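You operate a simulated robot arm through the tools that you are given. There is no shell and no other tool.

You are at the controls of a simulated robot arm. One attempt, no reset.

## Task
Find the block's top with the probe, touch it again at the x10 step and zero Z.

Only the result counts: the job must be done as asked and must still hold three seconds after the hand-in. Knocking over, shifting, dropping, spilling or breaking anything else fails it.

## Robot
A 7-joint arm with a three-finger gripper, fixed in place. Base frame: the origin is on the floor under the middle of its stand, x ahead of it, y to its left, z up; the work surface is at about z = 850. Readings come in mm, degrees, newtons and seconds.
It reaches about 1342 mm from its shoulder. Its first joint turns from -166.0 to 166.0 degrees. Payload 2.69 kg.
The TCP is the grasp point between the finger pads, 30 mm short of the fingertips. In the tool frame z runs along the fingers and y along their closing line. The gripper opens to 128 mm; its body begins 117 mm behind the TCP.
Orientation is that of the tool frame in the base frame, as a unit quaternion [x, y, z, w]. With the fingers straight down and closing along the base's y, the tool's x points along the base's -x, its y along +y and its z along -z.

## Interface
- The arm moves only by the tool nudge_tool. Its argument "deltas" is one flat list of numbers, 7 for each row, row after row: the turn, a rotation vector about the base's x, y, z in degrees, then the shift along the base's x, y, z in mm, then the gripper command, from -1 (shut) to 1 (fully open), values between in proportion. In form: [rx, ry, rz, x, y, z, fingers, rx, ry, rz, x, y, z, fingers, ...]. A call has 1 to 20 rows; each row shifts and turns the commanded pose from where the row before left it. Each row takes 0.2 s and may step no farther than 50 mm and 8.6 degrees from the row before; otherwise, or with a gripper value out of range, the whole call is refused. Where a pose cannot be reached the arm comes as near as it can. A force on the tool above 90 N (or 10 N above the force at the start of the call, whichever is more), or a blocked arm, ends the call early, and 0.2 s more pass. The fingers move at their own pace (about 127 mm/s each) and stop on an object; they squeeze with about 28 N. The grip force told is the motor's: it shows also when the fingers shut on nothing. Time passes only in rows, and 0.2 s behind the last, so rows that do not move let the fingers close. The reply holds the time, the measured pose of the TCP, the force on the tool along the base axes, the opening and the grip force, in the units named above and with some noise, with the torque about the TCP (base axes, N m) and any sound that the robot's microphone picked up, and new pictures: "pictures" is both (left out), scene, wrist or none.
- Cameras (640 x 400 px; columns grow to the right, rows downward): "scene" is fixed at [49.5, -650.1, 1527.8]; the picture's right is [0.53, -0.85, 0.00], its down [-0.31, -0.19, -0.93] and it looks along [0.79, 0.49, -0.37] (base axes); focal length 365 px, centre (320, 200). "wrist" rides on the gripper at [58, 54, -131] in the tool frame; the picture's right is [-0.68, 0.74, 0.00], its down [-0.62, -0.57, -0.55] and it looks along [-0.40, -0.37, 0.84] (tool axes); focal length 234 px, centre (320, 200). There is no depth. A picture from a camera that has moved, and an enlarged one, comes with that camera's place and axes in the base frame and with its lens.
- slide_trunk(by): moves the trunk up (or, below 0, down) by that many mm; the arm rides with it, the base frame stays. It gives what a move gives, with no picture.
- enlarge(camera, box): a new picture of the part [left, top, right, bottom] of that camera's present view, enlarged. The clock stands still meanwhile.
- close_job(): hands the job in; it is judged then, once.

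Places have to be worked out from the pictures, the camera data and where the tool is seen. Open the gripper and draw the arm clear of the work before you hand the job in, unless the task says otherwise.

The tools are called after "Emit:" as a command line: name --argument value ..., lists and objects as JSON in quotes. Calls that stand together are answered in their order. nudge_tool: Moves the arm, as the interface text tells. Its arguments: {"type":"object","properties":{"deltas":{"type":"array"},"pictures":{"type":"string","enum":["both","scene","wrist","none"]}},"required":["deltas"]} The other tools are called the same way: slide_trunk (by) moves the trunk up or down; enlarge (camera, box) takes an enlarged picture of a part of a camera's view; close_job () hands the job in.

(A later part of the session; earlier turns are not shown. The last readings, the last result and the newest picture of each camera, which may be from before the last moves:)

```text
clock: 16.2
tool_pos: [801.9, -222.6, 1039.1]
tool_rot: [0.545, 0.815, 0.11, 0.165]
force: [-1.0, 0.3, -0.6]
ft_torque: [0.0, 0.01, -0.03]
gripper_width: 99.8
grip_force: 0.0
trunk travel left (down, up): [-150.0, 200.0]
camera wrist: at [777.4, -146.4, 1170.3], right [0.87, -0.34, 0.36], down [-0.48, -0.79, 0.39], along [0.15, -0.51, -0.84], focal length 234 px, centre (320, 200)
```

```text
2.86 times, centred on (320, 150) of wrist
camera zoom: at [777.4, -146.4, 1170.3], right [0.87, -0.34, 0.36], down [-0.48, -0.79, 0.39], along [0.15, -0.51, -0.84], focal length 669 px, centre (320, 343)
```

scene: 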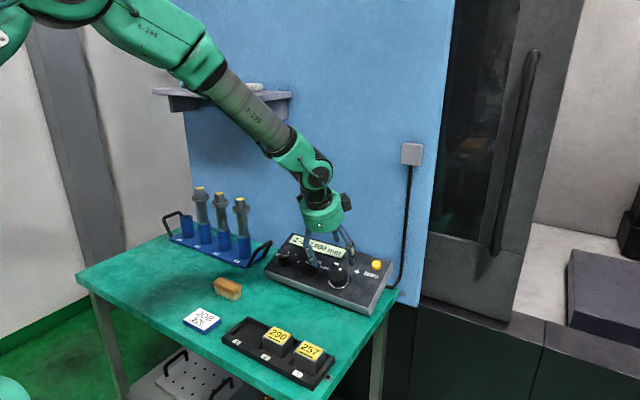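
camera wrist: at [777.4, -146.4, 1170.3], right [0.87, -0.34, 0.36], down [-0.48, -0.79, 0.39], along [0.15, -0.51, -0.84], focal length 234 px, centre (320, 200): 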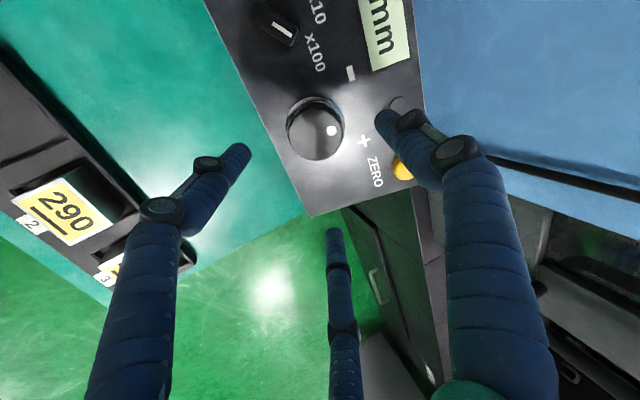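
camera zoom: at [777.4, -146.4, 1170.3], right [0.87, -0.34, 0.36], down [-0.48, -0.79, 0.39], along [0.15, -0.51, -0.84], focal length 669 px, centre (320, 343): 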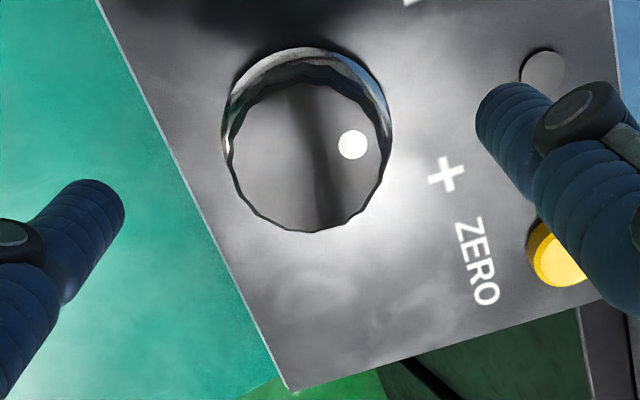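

The wheel is about 6 mm off the tool axis (toward the left/down side). I correct that and lower about 70 mm, staying above the knob's sides, to check the centring.

Emit:
nudge_tool --deltas '[0, 0, 0, -2.3, 5.9, -0.95, 0.56, 0, 0, 0, 9, 0, -21.3, 0.56, 0, 0, 0, 9, 0, -21.3, 0.56, 0, 0, 0, 9.2, 0, -21.9, 0.56]' --pictures "both"

Emit:
enlarge --camera "scene" --box '[260, 200, 400, 310]'

Emit:
enlarge --camera "wrist" --box '[230, 80, 410, 240]'

```text
clock: 17.2
tool_pos: [825.6, -220.4, 973.8]
tool_rot: [0.544, 0.815, 0.111, 0.165]
force: [0.4, 0.0, 0.8]
ft_torque: [0.01, 0.01, 0.03]
gripper_width: 99.7
grip_force: 0.1
trunk travel left (down, up): [-150.0, 200.0]
camera wrist: at [800.3, -144.2, 1103.9], right [0.86, -0.34, 0.37], down [-0.48, -0.79, 0.39], along [0.15, -0.52, -0.84], focal length 234 px, centre (320, 200)
```

scene: 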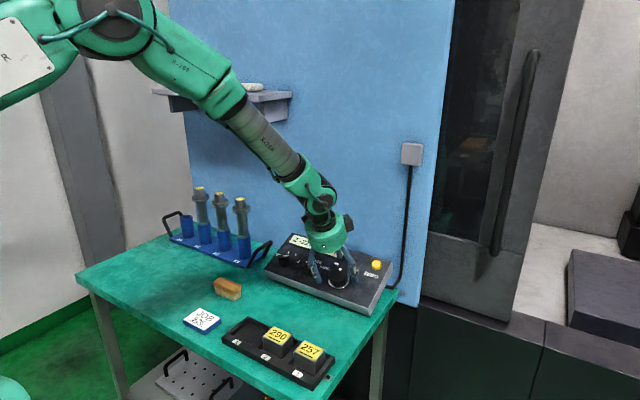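
wrist: 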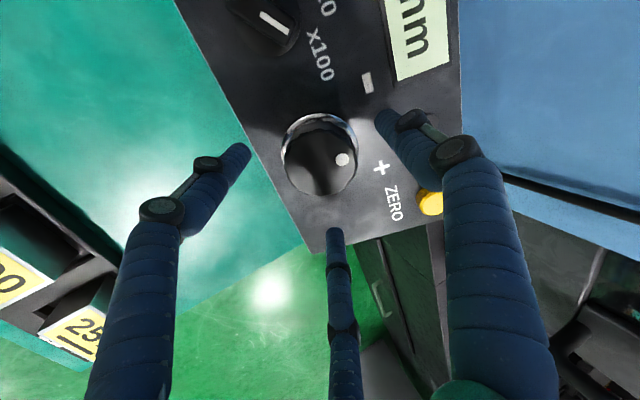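

```text
3.64 times, centred on (330, 255) of scene
camera zoom: at [49.5, -650.1, 1527.8], right [0.53, -0.85, 0.0], down [-0.31, -0.19, -0.93], along [0.79, 0.49, -0.37], focal length 1329 px, centre (284, 0)
```

zoom: 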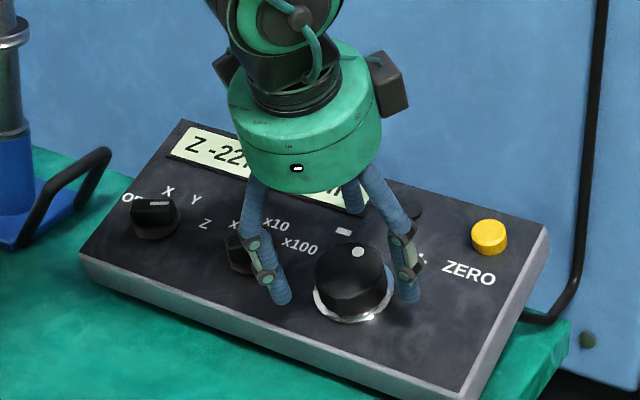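

```text
2.50 times, centred on (320, 160) of wrist
camera zoom: at [800.3, -144.2, 1103.9], right [0.86, -0.34, 0.37], down [-0.48, -0.79, 0.39], along [0.15, -0.52, -0.84], focal length 585 px, centre (320, 300)
```

zoom: 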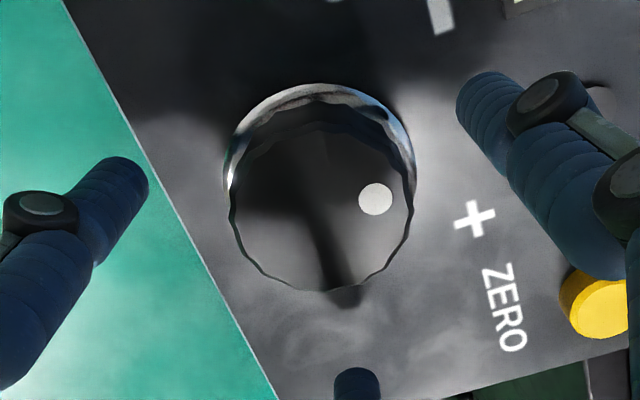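

The wheel is centred (within ~2 mm) between the fingers, and the axis display still shows Z -22x. I lower the last 24 mm with a small correction and close the fingers on the wheel without turning yet.

Emit:
nudge_tool --deltas '[0, 0, 0, 5.1, 1.5, -10.9, 0.4, 0, 0, 0, 4.7, 0, -11, 0.2, 0, 0, 0, 0, 0, 0, -0.2, 0, 0, 0, 0, 0, 0, -1, 0, 0, 0, 0, 0, 0, -1]' --pictures "both"

Emit:
enlarge --camera "scene" --box '[260, 200, 400, 310]'

Emit:
enlarge --camera "wrist" --box '[230, 80, 410, 240]'

```text
clock: 18.4
tool_pos: [835.8, -217.6, 950.5]
tool_rot: [0.544, 0.815, 0.111, 0.166]
force: [10.8, 17.2, 7.0]
ft_torque: [0.71, -0.42, 0.3]
gripper_width: 54.6
grip_force: 45.2
trunk travel left (down, up): [-150.0, 200.0]
camera wrist: at [810.3, -141.1, 1081.9], right [0.86, -0.34, 0.37], down [-0.48, -0.79, 0.39], along [0.15, -0.52, -0.84], focal length 234 px, centre (320, 200)
```

scene: 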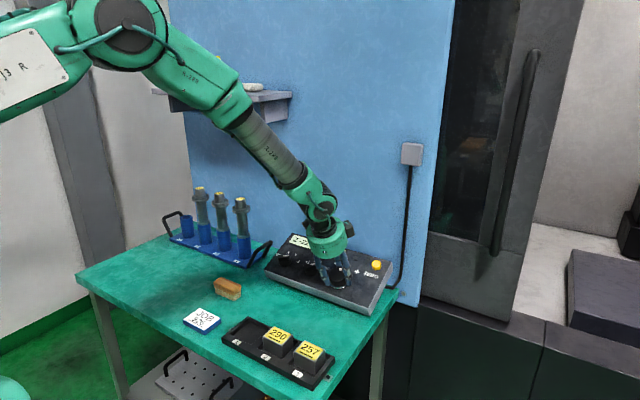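
wrist: 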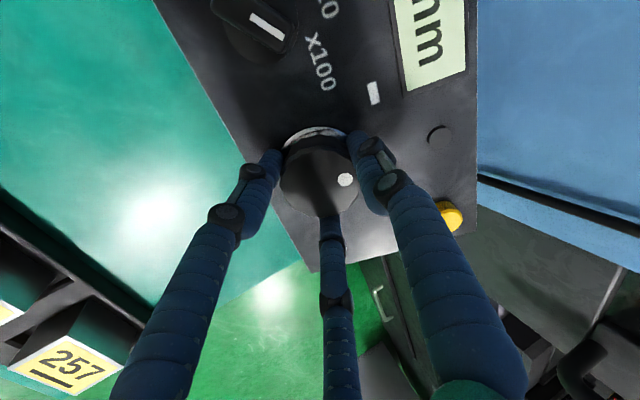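

```text
3.64 times, centred on (330, 255) of scene
camera zoom: at [49.5, -650.1, 1527.8], right [0.53, -0.85, 0.0], down [-0.31, -0.19, -0.93], along [0.79, 0.49, -0.37], focal length 1329 px, centre (284, 0)
```

zoom: 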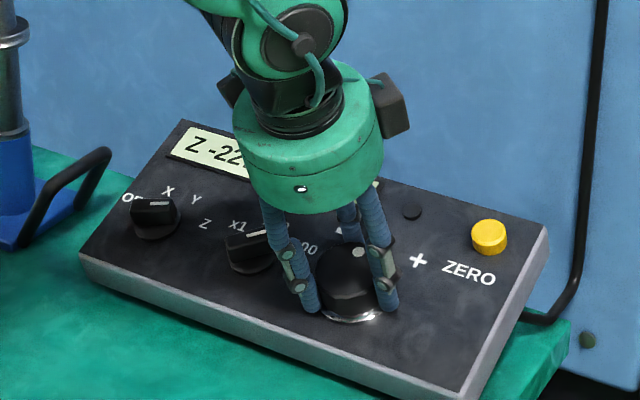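

```text
2.50 times, centred on (320, 160) of wrist
camera zoom: at [810.3, -141.1, 1081.9], right [0.86, -0.34, 0.37], down [-0.48, -0.79, 0.39], along [0.15, -0.52, -0.84], focal length 585 px, centre (320, 300)
```

zoom: 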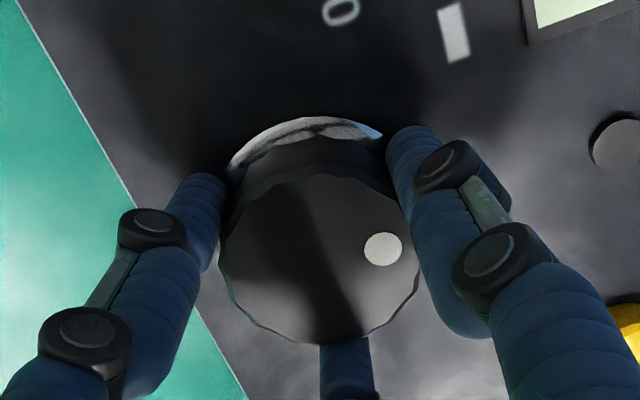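

The wheel is gripped (54.6 mm) with about 20 N of side force, so the TCP should go about 3 mm toward +y and 2 mm upslope. I apply that and turn 15° counter-clockwise (toward minus), watching for sound and the lamp.

Emit:
nudge_tool --deltas '[0, 0, 0, 1.9, 2.9, 0.8, -1, -2.92, 0, 6.91, 0, 0, 0, -1, -2.92, 0, 6.91, 0, 0, 0, -1]' --pictures "both"

Emit:
enlarge --camera "scene" --box '[260, 200, 400, 310]'

Emit:
enlarge --camera "wrist" --box '[300, 0, 500, 220]'

```text
clock: 19.2
tool_pos: [836.1, -216.7, 949.7]
tool_rot: [0.434, 0.879, 0.087, 0.178]
force: [-8.9, -21.1, 7.2]
ft_torque: [-0.65, 0.41, -0.32]
gripper_width: 54.5
grip_force: 45.3
trunk travel left (down, up): [-150.0, 200.0]
camera wrist: at [792.0, -136.5, 1074.1], right [0.92, -0.09, 0.39], down [-0.28, -0.83, 0.48], along [0.28, -0.55, -0.79], focal length 234 px, centre (320, 200)
```

scene: 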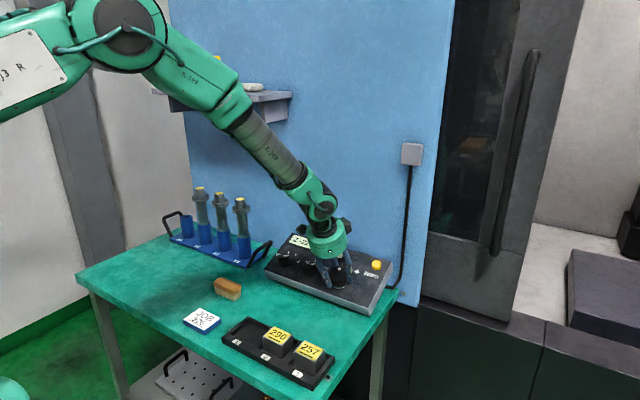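
wrist: 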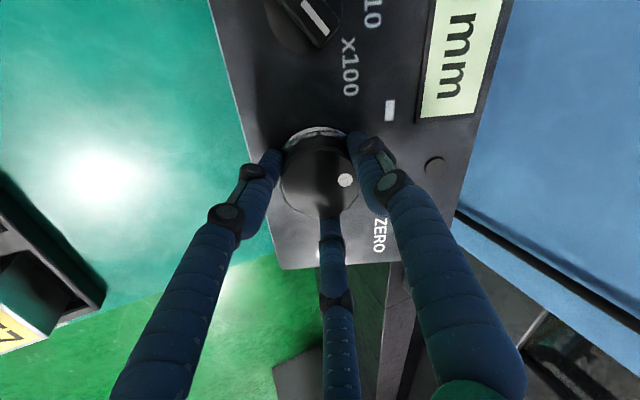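

```text
3.64 times, centred on (330, 255) of scene
camera zoom: at [49.5, -650.1, 1527.8], right [0.53, -0.85, 0.0], down [-0.31, -0.19, -0.93], along [0.79, 0.49, -0.37], focal length 1329 px, centre (284, 0)
```

zoom: 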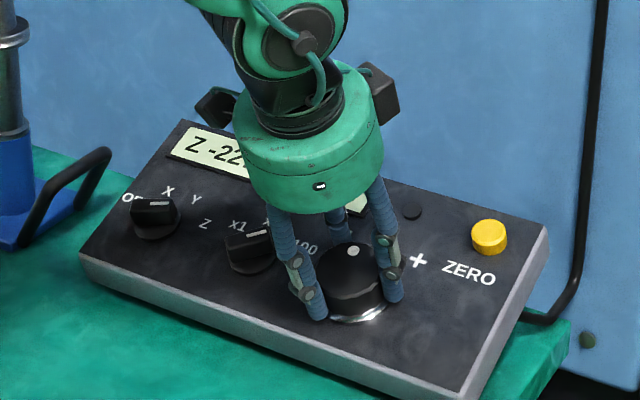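

```text
1.82 times, centred on (400, 110) of wrist
camera zoom: at [792.0, -136.5, 1074.1], right [0.92, -0.09, 0.39], down [-0.28, -0.83, 0.48], along [0.28, -0.55, -0.79], focal length 426 px, centre (174, 364)
```

zoom: 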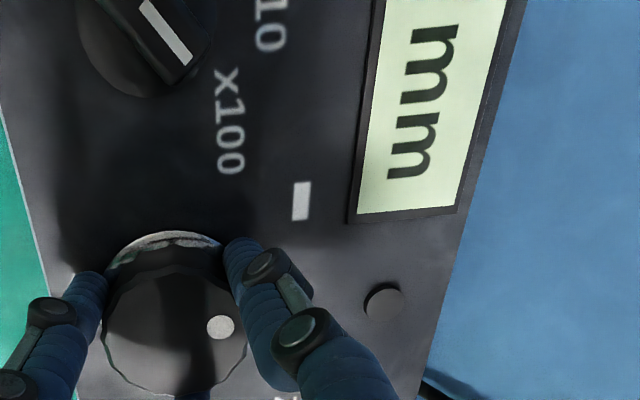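

No sound and the lamp is dark; the wheel turned with the hand, but the hand hides the digits. I take out the overshoot in position, turn 15° more, then release and lift to read the display and learn the degrees per step.

Emit:
nudge_tool --deltas '[-2.92, 0, 6.91, -0.4, -1.6, -0.2, -1, -2.92, 0, 6.91, 0, 0, 0, -1, 0, 0, 0, 0, 0, 0, -1]' --pictures "none"

Emit:
nudge_tool --deltas '[0, 0, 0, 0, 0, 0, 0.4, 0, 0, 0, 0, 0, 0, 0.4, 0, 0, 0, -18, 0, 42, 0.4, 0, 0, 0, -18, 0, 42, 0.4]' --pictures "both"

Emit:
enlarge --camera "scene" --box '[260, 200, 400, 310]'

Emit:
enlarge --camera "wrist" --box '[230, 0, 430, 180]'

```text
clock: 20.0
tool_pos: [836.6, -216.8, 949.9]
tool_rot: [0.315, 0.928, 0.064, 0.189]
force: [6.6, -11.1, 1.6]
ft_torque: [-0.29, -0.33, -0.07]
gripper_width: 54.8
grip_force: 45.2
trunk travel left (down, up): [-150.0, 200.0]
```

```text
clock: 21.0
tool_pos: [798.1, -214.3, 1033.1]
tool_rot: [0.316, 0.928, 0.064, 0.188]
force: [0.6, -0.3, 0.9]
ft_torque: [-0.01, 0.0, 0.01]
gripper_width: 89.6
grip_force: 0.0
trunk travel left (down, up): [-150.0, 200.0]
camera wrist: at [735.3, -134.2, 1148.7], right [0.91, 0.17, 0.38], down [-0.08, -0.82, 0.56], along [0.41, -0.54, -0.73], focal length 234 px, centre (320, 200)
```

scene: 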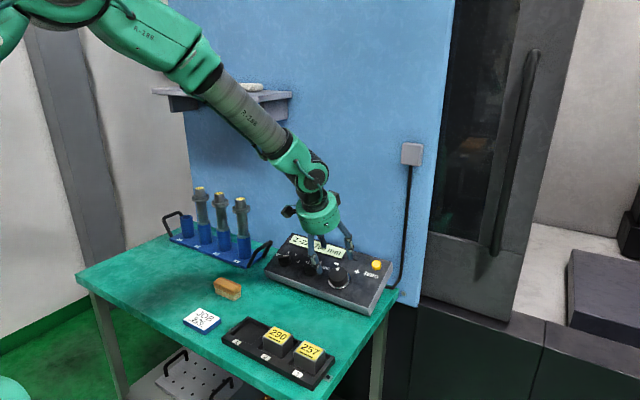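
wrist: 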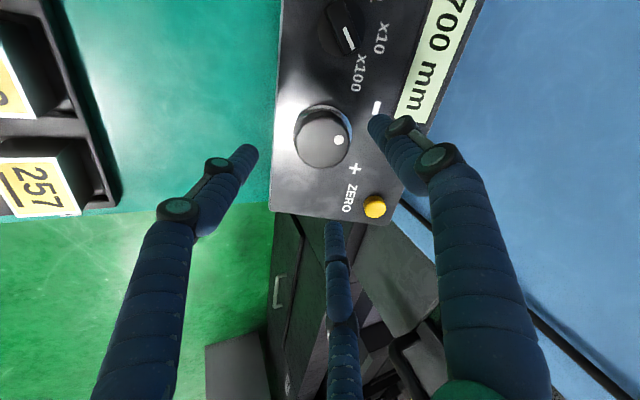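

```text
3.64 times, centred on (330, 255) of scene
camera zoom: at [49.5, -650.1, 1527.8], right [0.53, -0.85, 0.0], down [-0.31, -0.19, -0.93], along [0.79, 0.49, -0.37], focal length 1329 px, centre (284, 0)
```

zoom: 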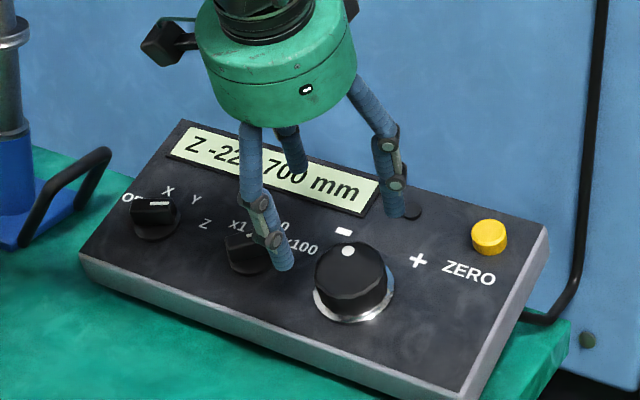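

```text
2.22 times, centred on (330, 90) of wrist
camera zoom: at [735.3, -134.2, 1148.7], right [0.91, 0.17, 0.38], down [-0.08, -0.82, 0.56], along [0.41, -0.54, -0.73], focal length 520 px, centre (298, 444)
```

zoom: 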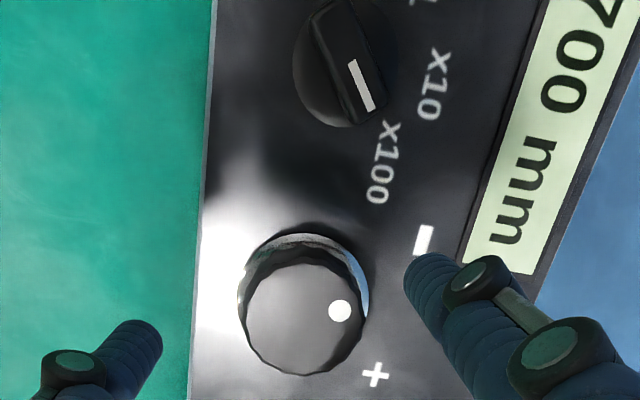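

The last digits now read ".700", so minus is counter-clockwise; I raise the hand a bit more to read the full number.

Emit:
nudge_tool --deltas '[0, 0, 0, -25, -15, 35, 0.4, 0, 0, 0, -25, -15, 35, 0.4]' --pictures "scene"

Emit:
enlarge --camera "scene" --box '[260, 200, 400, 310]'

```text
clock: 21.6
tool_pos: [751.0, -246.3, 1104.1]
tool_rot: [0.316, 0.928, 0.065, 0.188]
force: [0.0, -0.3, -0.2]
ft_torque: [0.01, 0.04, -0.03]
gripper_width: 89.8
grip_force: 0.1
trunk travel left (down, up): [-150.0, 200.0]
```

scene: 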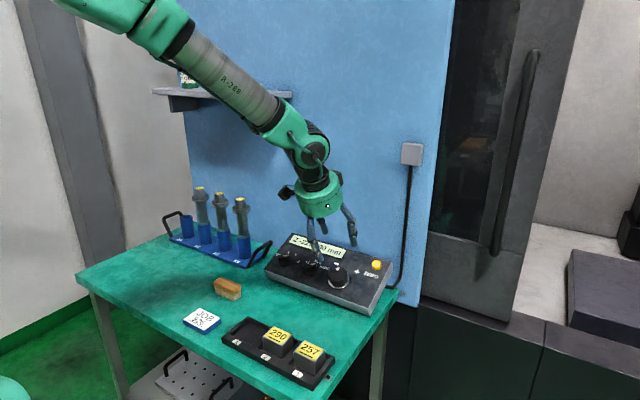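

```text
3.64 times, centred on (330, 255) of scene
camera zoom: at [49.5, -650.1, 1527.8], right [0.53, -0.85, 0.0], down [-0.31, -0.19, -0.93], along [0.79, 0.49, -0.37], focal length 1329 px, centre (284, 0)
```

zoom: 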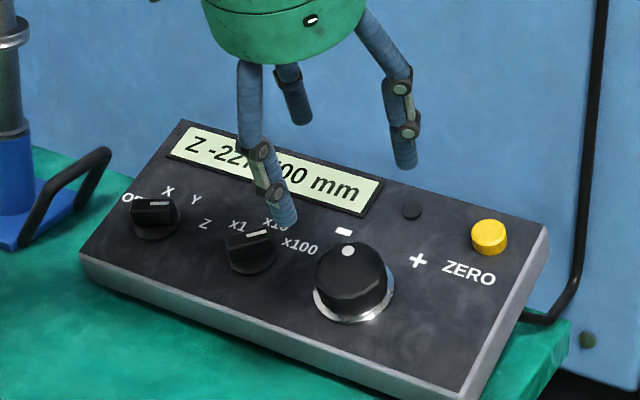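

The display reads Z -227.700, so 30° of turn gave 0.7 mm. I go back down on the wheel with the hand wound back to +75°, and grip again for a long counter-clockwise stroke.

Emit:
nudge_tool --deltas '[2.92, 0, -6.91, 25, 15, -35, 0.4, 2.92, 0, -6.91, 25, 15, -35, 0.4, 2.92, 0, -6.91, 9.1, -0.2, -20.95, 0.4, 2.92, 0, -6.91, 9.1, -0.2, -20.95, 0.4, 2.92, 0, -6.91, 9.1, -0.25, -20.95, 0.4, 0, 0, 0, 9.1, -0.25, -20.95, 0.4, 0, 0, 0, 0, 0, 0, -0.2, 0, 0, 0, 0, 0, 0, -1, 0, 0, 0, 0, 0, 0, -1]' --pictures "both"

Emit:
enlarge --camera "wrist" --box '[280, 0, 480, 220]'

```text
clock: 23.6
tool_pos: [835.9, -217.1, 952.0]
tool_rot: [0.598, 0.777, 0.121, 0.157]
force: [-2.8, -11.1, -3.2]
ft_torque: [-0.56, -0.03, -0.23]
gripper_width: 54.3
grip_force: 44.7
trunk travel left (down, up): [-150.0, 200.0]
camera wrist: at [819.2, -145.2, 1086.6], right [0.82, -0.46, 0.34], down [-0.57, -0.74, 0.35], along [0.09, -0.49, -0.87], focal length 234 px, centre (320, 200)
```

scene: 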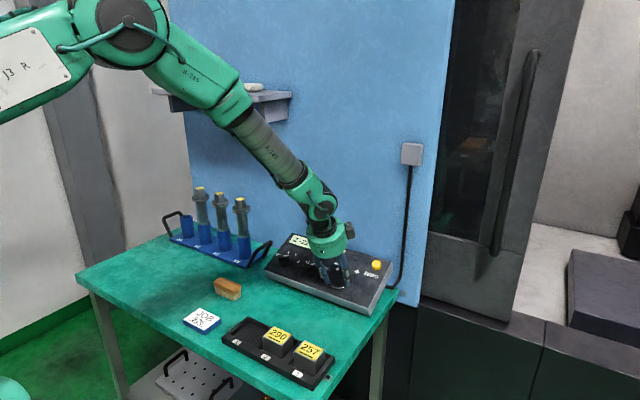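
wrist: 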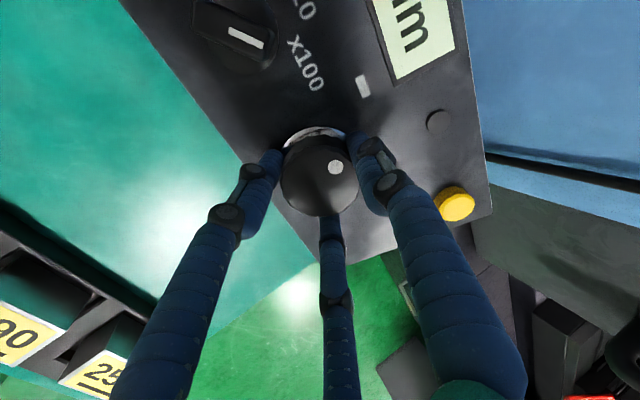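

```text
1.82 times, centred on (380, 110) of wrist
camera zoom: at [819.2, -145.2, 1086.6], right [0.82, -0.46, 0.34], down [-0.57, -0.74, 0.35], along [0.09, -0.49, -0.87], focal length 426 px, centre (211, 364)
```

zoom: 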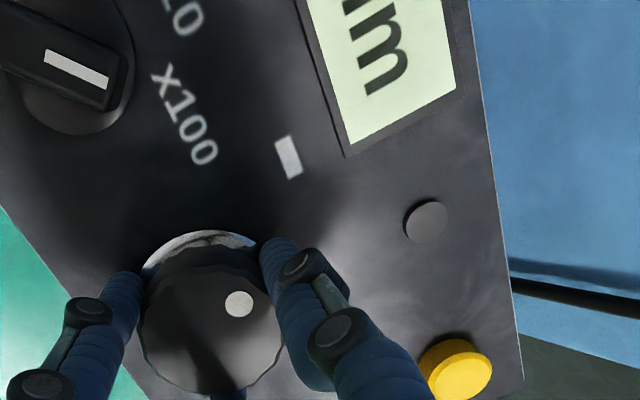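

Gripped with modest side force; the lamp is dark. I turn 22.5° counter-clockwise (about 0.5 mm) and watch the lamp and the microphone.

Emit:
nudge_tool --deltas '[-2.92, 0, 6.91, 0, 0, 0, -1, -2.92, 0, 6.91, 0, 0, 0, -1, -2.92, 0, 6.91, 0, 0, 0, -1]' --pictures "both"

```text
clock: 24.4
tool_pos: [835.9, -216.7, 950.0]
tool_rot: [0.434, 0.879, 0.088, 0.178]
force: [0.8, -6.7, -0.7]
ft_torque: [0.28, 0.08, 0.08]
gripper_width: 54.3
grip_force: 45.3
trunk travel left (down, up): [-150.0, 200.0]
camera wrist: at [791.5, -136.5, 1075.0], right [0.92, -0.09, 0.39], down [-0.28, -0.83, 0.48], along [0.28, -0.55, -0.79], focal length 234 px, centre (320, 200)
```

scene: 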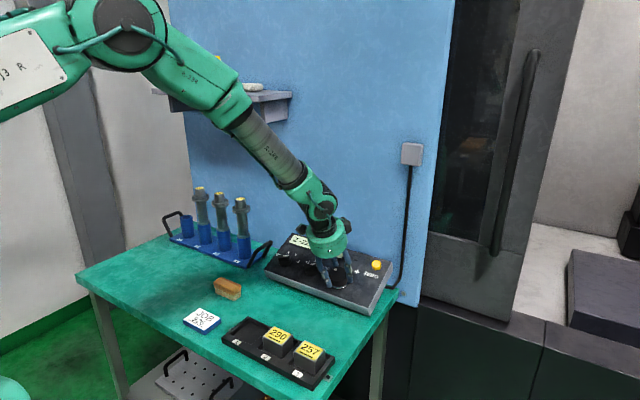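
wrist: 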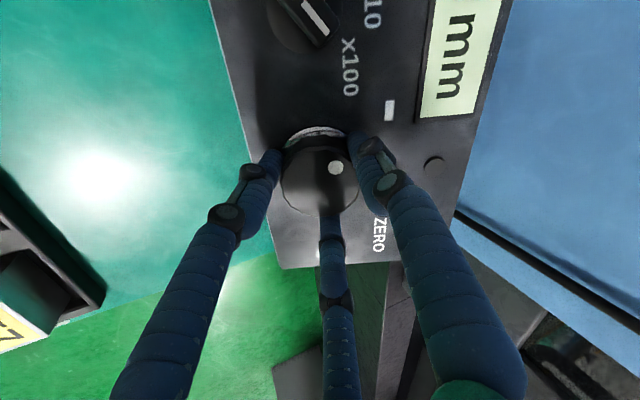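

No sound, the lamp is still dark. I turn another 22.5°.

Emit:
nudge_tool --deltas '[-2.92, 0, 6.91, 0, -0.4, 0, -1, -2.92, 0, 6.91, 0, 0, 0, -1, -2.92, 0, 6.91, 0, 0, 0, -1]' --pictures "both"

```text
clock: 25.2
tool_pos: [835.6, -217.1, 950.5]
tool_rot: [0.253, 0.947, 0.052, 0.192]
force: [-2.7, 1.7, 0.3]
ft_torque: [0.56, 0.1, 0.19]
gripper_width: 54.8
grip_force: 45.0
trunk travel left (down, up): [-150.0, 200.0]
camera wrist: at [763.2, -140.0, 1063.1], right [0.88, 0.3, 0.37], down [0.02, -0.8, 0.6], along [0.48, -0.52, -0.71], focal length 234 px, centre (320, 200)
```

scene: 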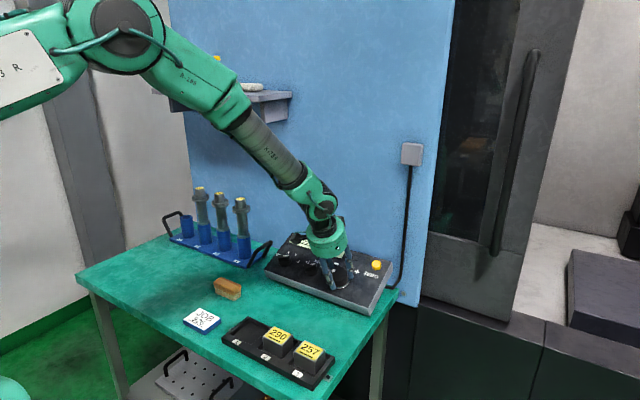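
wrist: 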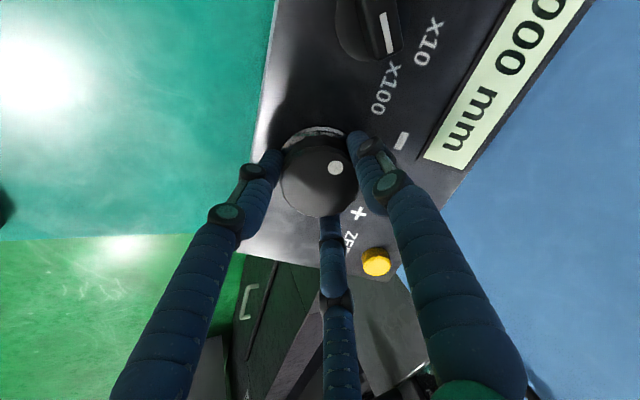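

Emit:
enlarge --camera "wrist" --box '[400, 0, 600, 180]'

Emit:
nudge_tool --deltas '[-2.92, 0, 6.91, 0, 0, 0, -1, -2.92, 0, 6.91, 0, 0, 0, -1, -2.92, 0, 6.91, 0, 0, 0, -1]' --pictures "both"

```text
2.22 times, centred on (500, 90) of wrist
camera zoom: at [763.2, -140.0, 1063.1], right [0.88, 0.3, 0.37], down [0.02, -0.8, 0.6], along [0.48, -0.52, -0.71], focal length 520 px, centre (-80, 444)
```

zoom: 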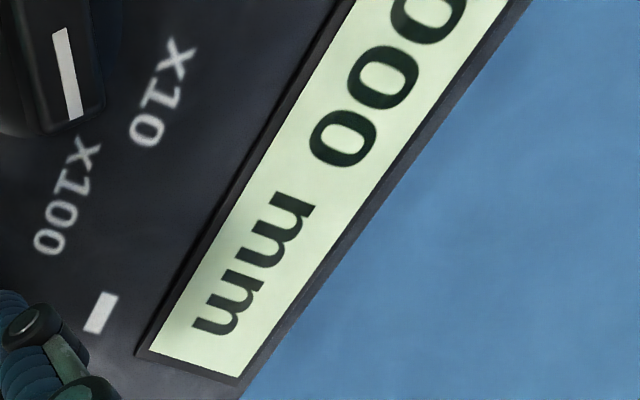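

```text
clock: 26.0
tool_pos: [834.9, -217.9, 951.5]
tool_rot: [0.063, 0.978, 0.013, 0.198]
force: [1.4, 1.5, -2.1]
ft_torque: [0.3, -0.16, 0.12]
gripper_width: 54.3
grip_force: 45.0
trunk travel left (down, up): [-150.0, 200.0]
camera wrist: at [738.1, -154.9, 1052.5], right [0.71, 0.64, 0.3], down [0.28, -0.64, 0.71], along [0.65, -0.42, -0.63], focal length 234 px, centre (320, 200)
```

scene: 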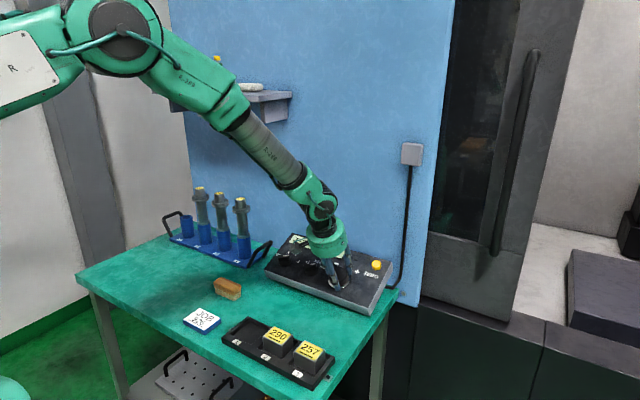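
wrist: 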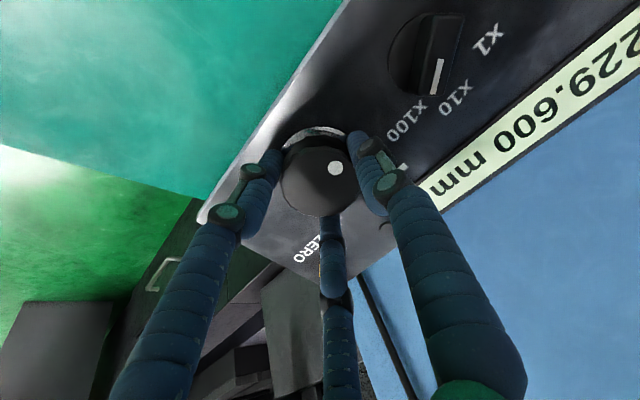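

The display is now legible to the wrist camera: -229.600, which confirms 3.6° per 0.1 mm step. No sound yet; I turn another 22.5°.

Emit:
nudge_tool --deltas '[-2.92, 0, 6.91, 0, 0, 0, -1, -2.92, 0, 6.91, 0, 0, 0, -1, -2.92, 0, 6.91, 0, 0, 0, -1]' --pictures "both"

```text
clock: 26.8
tool_pos: [835.0, -216.5, 950.5]
tool_rot: [-0.129, 0.972, -0.025, 0.196]
force: [-5.9, -1.5, -1.6]
ft_torque: [0.24, 0.42, 0.06]
gripper_width: 54.3
grip_force: 45.4
trunk travel left (down, up): [-150.0, 200.0]
camera wrist: at [720.4, -179.1, 1045.2], right [0.43, 0.89, 0.18], down [0.47, -0.39, 0.79], along [0.77, -0.25, -0.58], focal length 234 px, centre (320, 200)
```

scene: 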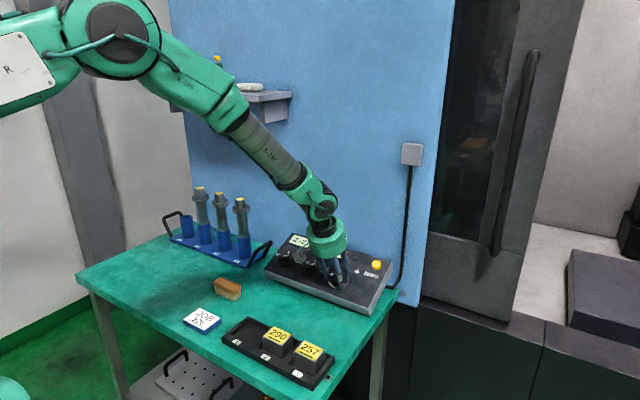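
wrist: 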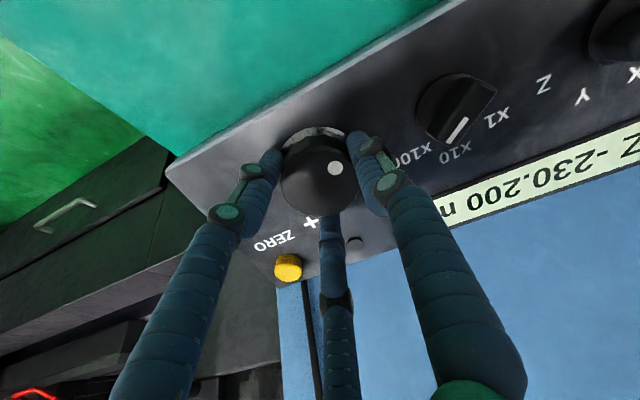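

Z -230.200 now, display fully readable and the lamp (at 353,242) dark. I turn another 22.5°.

Emit:
nudge_tool --deltas '[-2.92, 0, 6.91, -0.3, 0, 0, -1, -2.92, 0, 6.91, 0, 0, 0, -1, -2.92, 0, 6.91, 0, 0, 0, -1]' --pictures "both"

```text
clock: 27.6
tool_pos: [835.1, -217.6, 951.9]
tool_rot: [-0.317, 0.927, -0.065, 0.188]
force: [-4.2, 0.4, -2.4]
ft_torque: [0.37, 0.2, 0.17]
gripper_width: 54.3
grip_force: 45.0
trunk travel left (down, up): [-150.0, 200.0]
camera wrist: at [712.3, -208.8, 1041.8], right [0.08, 1.0, 0.03], down [0.55, -0.07, 0.83], along [0.83, -0.05, -0.56], focal length 234 px, centre (320, 200)
```

scene: 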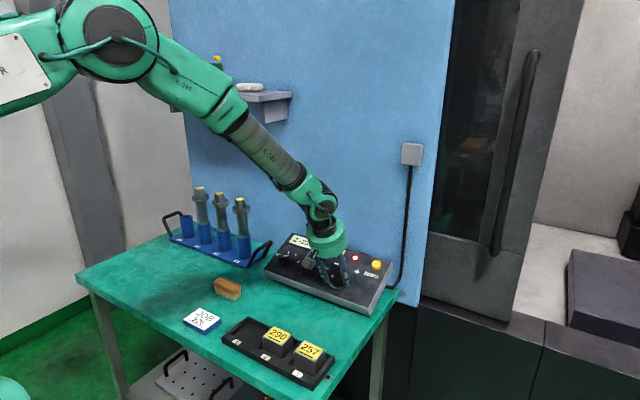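
wrist: 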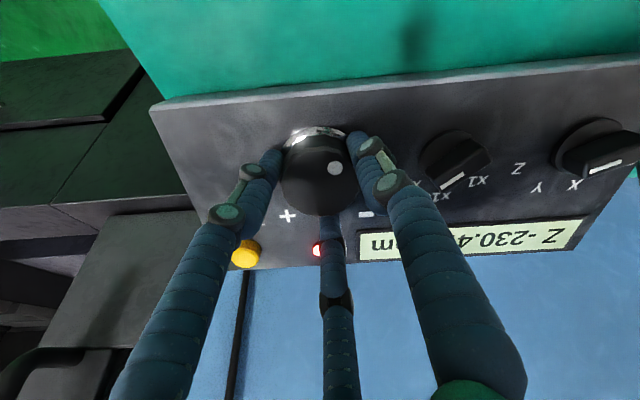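

The lamp has lit red: the probe touches. I zoom in on the display to read the touch position.

Emit:
enlarge --camera "wrist" --box '[300, 200, 600, 280]'

Emit:
enlarge --camera "scene" --box '[260, 200, 400, 310]'

```text
2.13 times, centred on (450, 240) of wrist
camera zoom: at [712.3, -208.8, 1041.8], right [0.08, 1.0, 0.03], down [0.55, -0.07, 0.83], along [0.83, -0.05, -0.56], focal length 500 px, centre (43, 115)
```

zoom: 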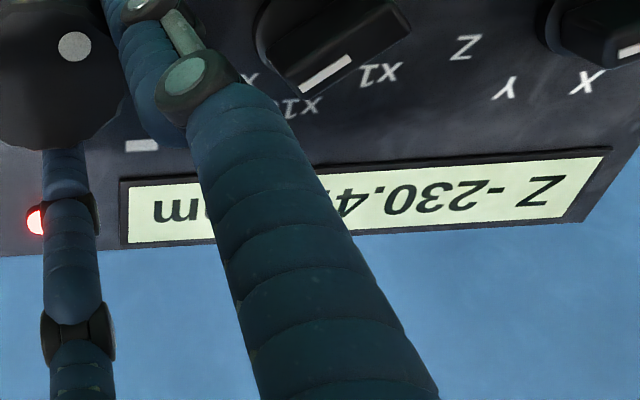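

```text
3.64 times, centred on (330, 255) of scene
camera zoom: at [49.5, -650.1, 1527.8], right [0.53, -0.85, 0.0], down [-0.31, -0.19, -0.93], along [0.79, 0.49, -0.37], focal length 1329 px, centre (284, 0)
```

zoom: 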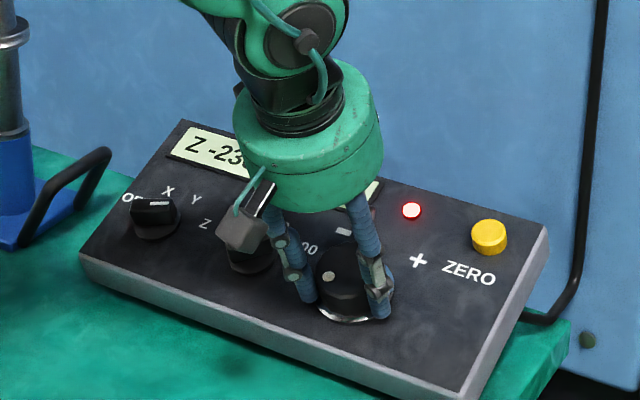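

The machine stopped itself at about Z -230.4xx on touch. I turn the wheel clockwise about 11° (3 steps) to back off until the lamp goes out.

Emit:
nudge_tool --deltas '[2.14, 0, -5.07, 0, 0, 0, -1, 2.14, 0, -5.07, 0, 0, 0, -1, 0, 0, 0, 0, 0, 0, -1]' --pictures "both"

Emit:
enlarge --camera "wrist" --box '[300, 160, 600, 280]'

```text
clock: 28.4
tool_pos: [834.6, -218.9, 952.1]
tool_rot: [-0.224, 0.954, -0.046, 0.194]
force: [-6.1, 8.4, 4.4]
ft_torque: [0.38, 0.22, 0.16]
gripper_width: 54.4
grip_force: 44.9
trunk travel left (down, up): [-150.0, 200.0]
camera wrist: at [714.8, -193.7, 1042.9], right [0.26, 0.96, 0.11], down [0.53, -0.23, 0.82], along [0.81, -0.15, -0.57], focal length 234 px, centre (320, 200)
```

scene: 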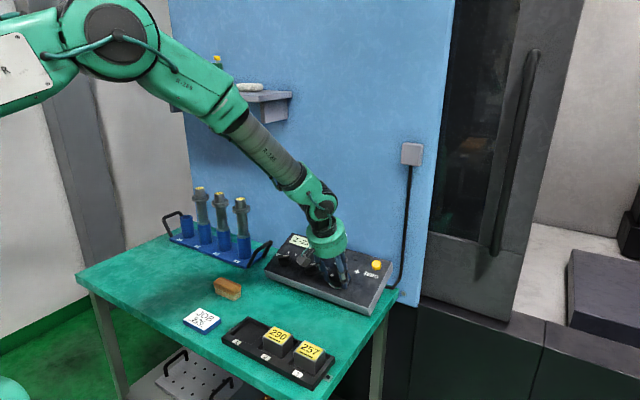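
wrist: 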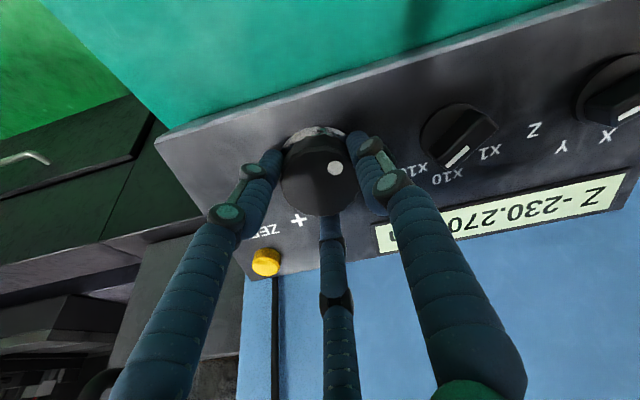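

```text
2.13 times, centred on (450, 220) of wrist
camera zoom: at [714.8, -193.7, 1042.9], right [0.26, 0.96, 0.11], down [0.53, -0.23, 0.82], along [0.81, -0.15, -0.57], focal length 500 px, centre (43, 157)
```

zoom: 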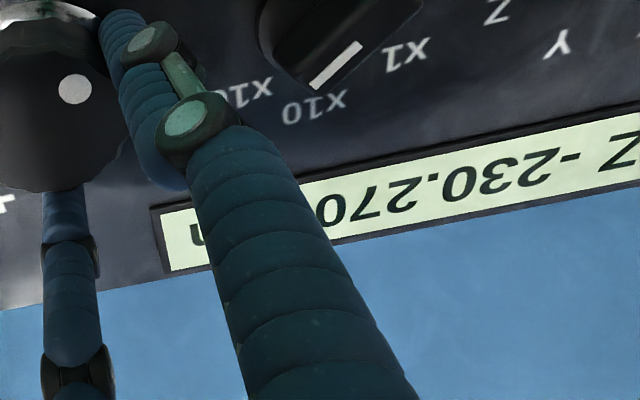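

Display: Z -230.270 with the lamp out, so contact was at about -230.47. I release the wheel, lift, and move over the step knob with the hand turned to -15° to match its bar at x100.

Emit:
nudge_tool --deltas '[0, 0, 0, 0, 0, 0, 0.3, 0, 0, 0, 0, 0, 0, 0.3, 0, 0, 0, -17.5, 0, 41.4, 0.3, 0, 0, 0, -17.5, 0, 41.4, 0.3, 2.24, 0, -5.3, 0, 49.5, 0, 0, 2.24, 0, -5.3, 0, 49.4, 0, 0, 0, 0, 0, 0, 0, 0, 0]' --pictures "both"

Emit:
enlarge --camera "wrist" --box '[230, 60, 430, 220]'

Emit:
enlarge --camera "scene" --box '[260, 200, 400, 310]'

```text
clock: 30.0
tool_pos: [803.0, -116.6, 1034.7]
tool_rot: [-0.127, 0.972, -0.026, 0.197]
force: [-0.4, 0.4, 0.7]
ft_torque: [-0.07, 0.01, -0.03]
gripper_width: 63.8
grip_force: 0.0
trunk travel left (down, up): [-150.0, 200.0]
camera wrist: at [687.9, -78.7, 1127.7], right [0.43, 0.89, 0.18], down [0.47, -0.39, 0.79], along [0.77, -0.26, -0.58], focal length 234 px, centre (320, 200)
```

scene: 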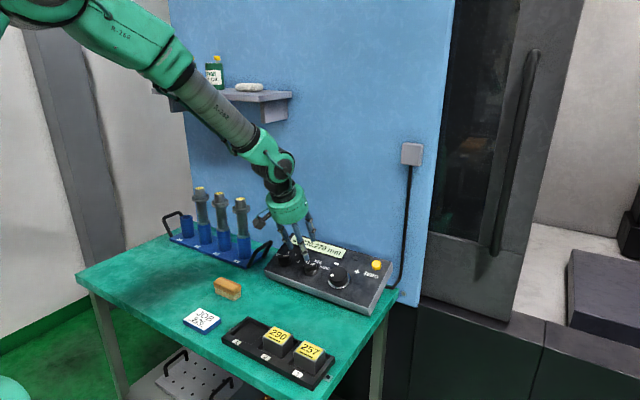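
wrist: 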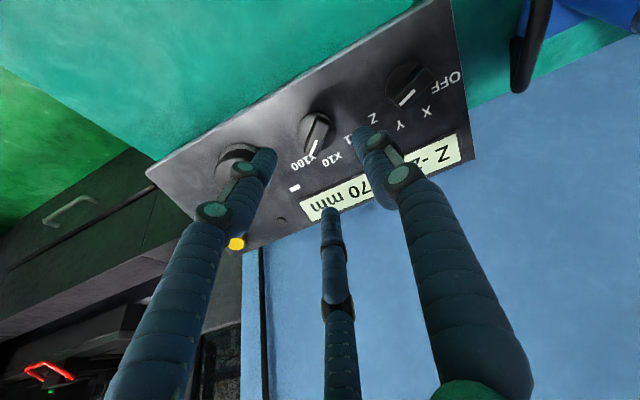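

```text
2.50 times, centred on (330, 140) of wrist
camera zoom: at [687.9, -78.7, 1127.7], right [0.43, 0.89, 0.18], down [0.47, -0.39, 0.79], along [0.77, -0.26, -0.58], focal length 585 px, centre (295, 350)
```

zoom: 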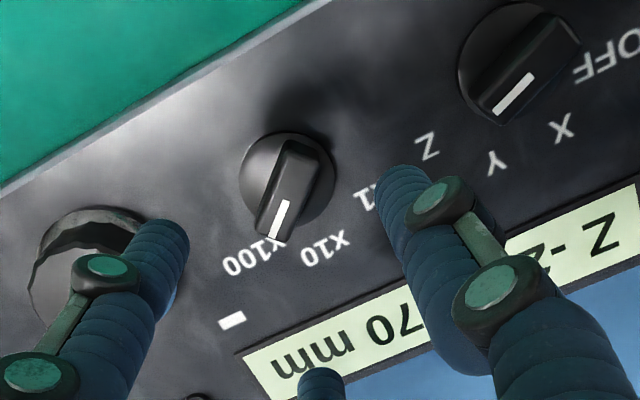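

```text
3.64 times, centred on (330, 255) of scene
camera zoom: at [49.5, -650.1, 1527.8], right [0.53, -0.85, 0.0], down [-0.31, -0.19, -0.93], along [0.79, 0.49, -0.37], focal length 1329 px, centre (284, 0)
```

zoom: 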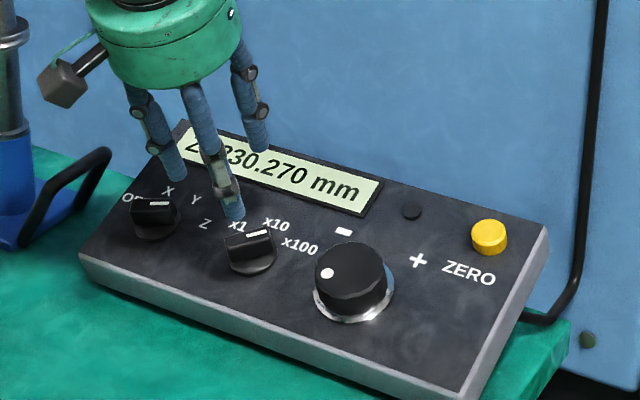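

Z still reads -230.270 and the knob seems about 3 mm to the right of the tool axis. I correct and lower 75 mm to check the centring before going around the knob.

Emit:
nudge_tool --deltas '[0, 0, 0, 9.7, -2.5, -23, 0, 0, 0, 0, 9.7, 0, -23, 0, 0, 0, 0, 9.8, 0, -23.1, 0]' --pictures "wrist"

Emit:
enlarge --camera "wrist" --box '[230, 80, 410, 240]'

Emit:
enlarge --camera "scene" --box '[260, 210, 370, 300]'

```text
clock: 30.8
tool_pos: [831.7, -122.1, 964.2]
tool_rot: [-0.128, 0.972, -0.025, 0.197]
force: [0.6, 0.9, 0.0]
ft_torque: [0.02, -0.02, 0.0]
gripper_width: 64.1
grip_force: 0.0
trunk travel left (down, up): [-150.0, 200.0]
camera wrist: at [716.0, -82.5, 1058.0], right [0.43, 0.89, 0.18], down [0.47, -0.39, 0.79], along [0.77, -0.25, -0.58], focal length 234 px, centre (320, 200)
```

wrist: 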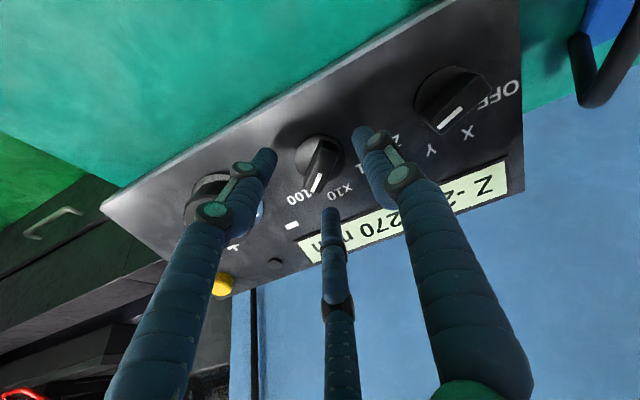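

```text
2.50 times, centred on (320, 160) of wrist
camera zoom: at [716.0, -82.5, 1058.0], right [0.43, 0.89, 0.18], down [0.47, -0.39, 0.79], along [0.77, -0.25, -0.58], focal length 585 px, centre (320, 300)
```

zoom: 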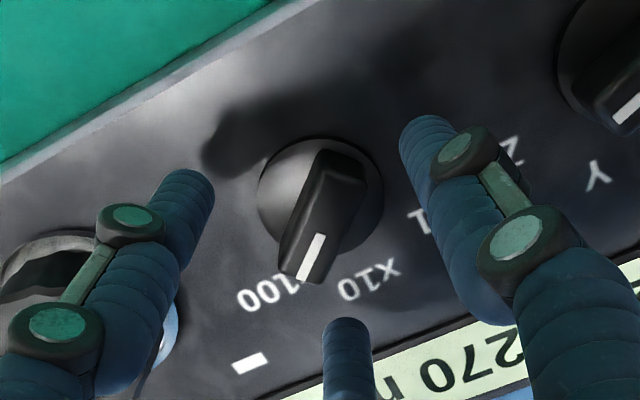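

```text
4.44 times, centred on (315, 255) of scene
camera zoom: at [49.5, -650.1, 1527.8], right [0.53, -0.85, 0.0], down [-0.31, -0.19, -0.93], along [0.79, 0.49, -0.37], focal length 1624 px, centre (342, -44)
```

zoom: 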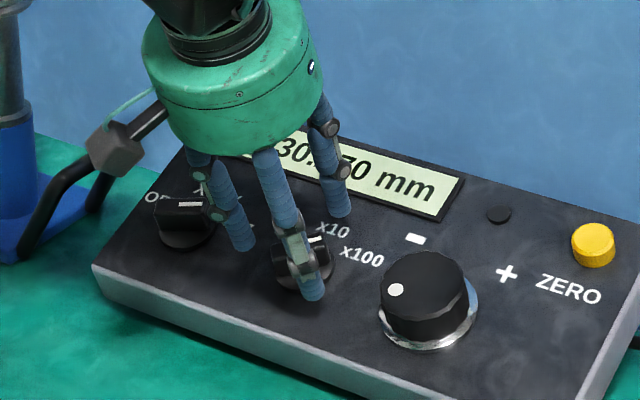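

The knob is now well centred between the fingers. I lower the last 21 mm and close on it.

Emit:
nudge_tool --deltas '[0, 0, 0, 4.6, -0.5, -9.5, 0, 0, 0, 0, 4.5, 0, -9.4, 0, 0, 0, 0, 0, 0, 0, -1, 0, 0, 0, 0, 0, 0, -1]' --pictures "wrist"

Emit:
enlarge --camera "wrist" --box '[230, 80, 410, 240]'

```text
clock: 31.8
tool_pos: [839.1, -120.6, 944.3]
tool_rot: [-0.128, 0.972, -0.025, 0.195]
force: [-10.0, 4.7, -7.2]
ft_torque: [0.19, 0.32, 0.11]
gripper_width: 41.1
grip_force: 45.2
trunk travel left (down, up): [-150.0, 200.0]
camera wrist: at [723.4, -82.1, 1039.4], right [0.43, 0.89, 0.18], down [0.47, -0.39, 0.79], along [0.77, -0.25, -0.58], focal length 234 px, centre (320, 200)
```

wrist: 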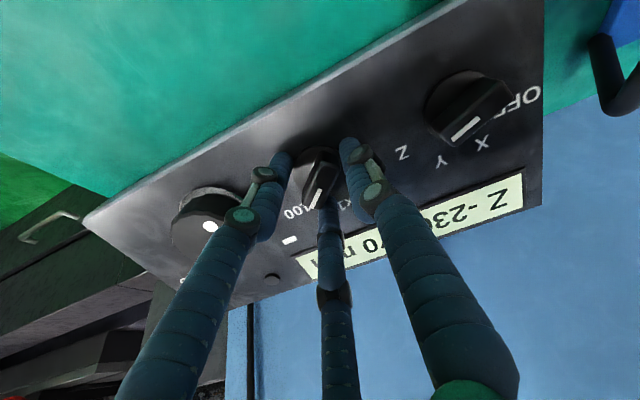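

```text
2.50 times, centred on (320, 160) of wrist
camera zoom: at [723.4, -82.1, 1039.4], right [0.43, 0.89, 0.18], down [0.47, -0.39, 0.79], along [0.77, -0.25, -0.58], focal length 585 px, centre (320, 300)
```

zoom: 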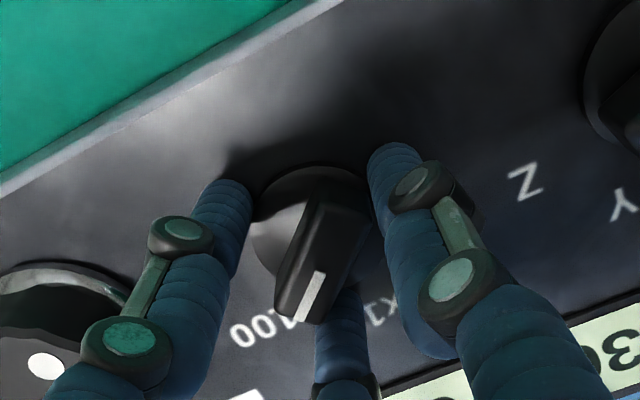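

The step knob is gripped on its skirt (41.1 mm). I turn it 45° counter-clockwise, from x100 to x10.

Emit:
nudge_tool --deltas '[-2.92, 0, 6.91, -0.8, 0.4, -0.35, -1, -2.92, 0, 6.91, 0, 0, 0, -1, -2.92, 0, 6.91, 0, 0, 0, -1, -2.92, 0, 6.91, 0, 0, 0, -1, -2.92, 0, 6.91, 0, 0, 0, -1, -2.92, 0, 6.91, 0, 0, 0, -1]' --pictures "wrist"

Emit:
enlarge --camera "wrist" --box '[230, 80, 410, 240]'

Emit:
enlarge --camera "scene" --box '[260, 210, 370, 300]'

```text
clock: 33.2
tool_pos: [839.0, -120.0, 945.5]
tool_rot: [-0.491, 0.848, -0.1, 0.171]
force: [-15.8, 20.2, -2.5]
ft_torque: [0.95, 0.37, 0.44]
gripper_width: 41.1
grip_force: 45.2
trunk travel left (down, up): [-150.0, 200.0]
camera wrist: at [718.3, -142.7, 1037.1], right [-0.28, 0.95, -0.12], down [0.52, 0.25, 0.81], along [0.81, 0.16, -0.57], focal length 234 px, centre (320, 200)
```

wrist: 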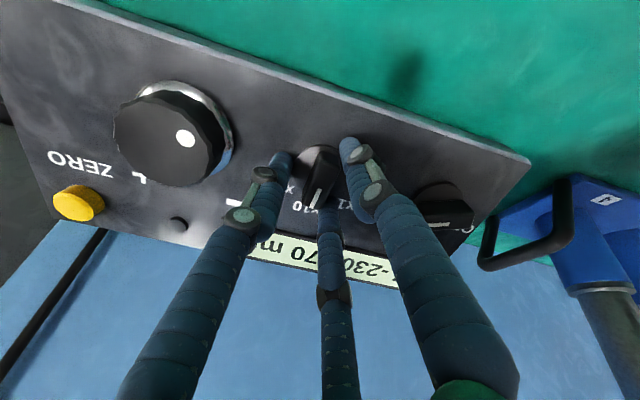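

```text
2.50 times, centred on (320, 160) of wrist
camera zoom: at [718.3, -142.7, 1037.1], right [-0.28, 0.95, -0.12], down [0.52, 0.25, 0.81], along [0.81, 0.16, -0.57], focal length 585 px, centre (320, 300)
```

zoom: 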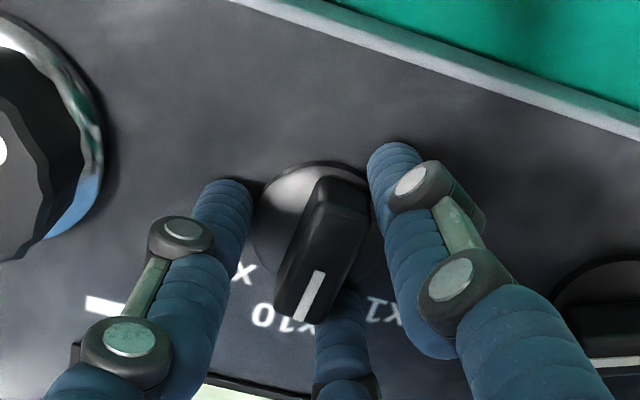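

```text
4.44 times, centred on (315, 255) of scene
camera zoom: at [49.5, -650.1, 1527.8], right [0.53, -0.85, 0.0], down [-0.31, -0.19, -0.93], along [0.79, 0.49, -0.37], focal length 1624 px, centre (342, -44)
```

zoom: 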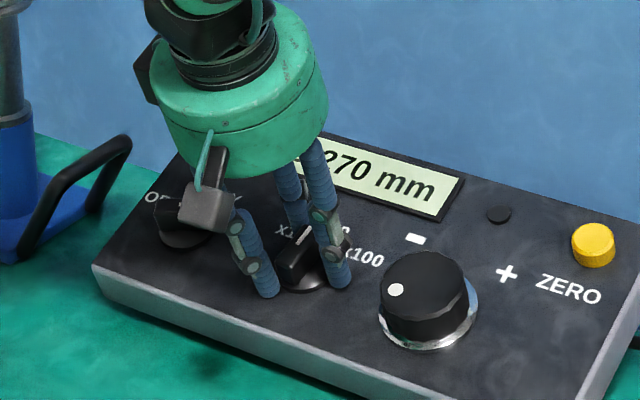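

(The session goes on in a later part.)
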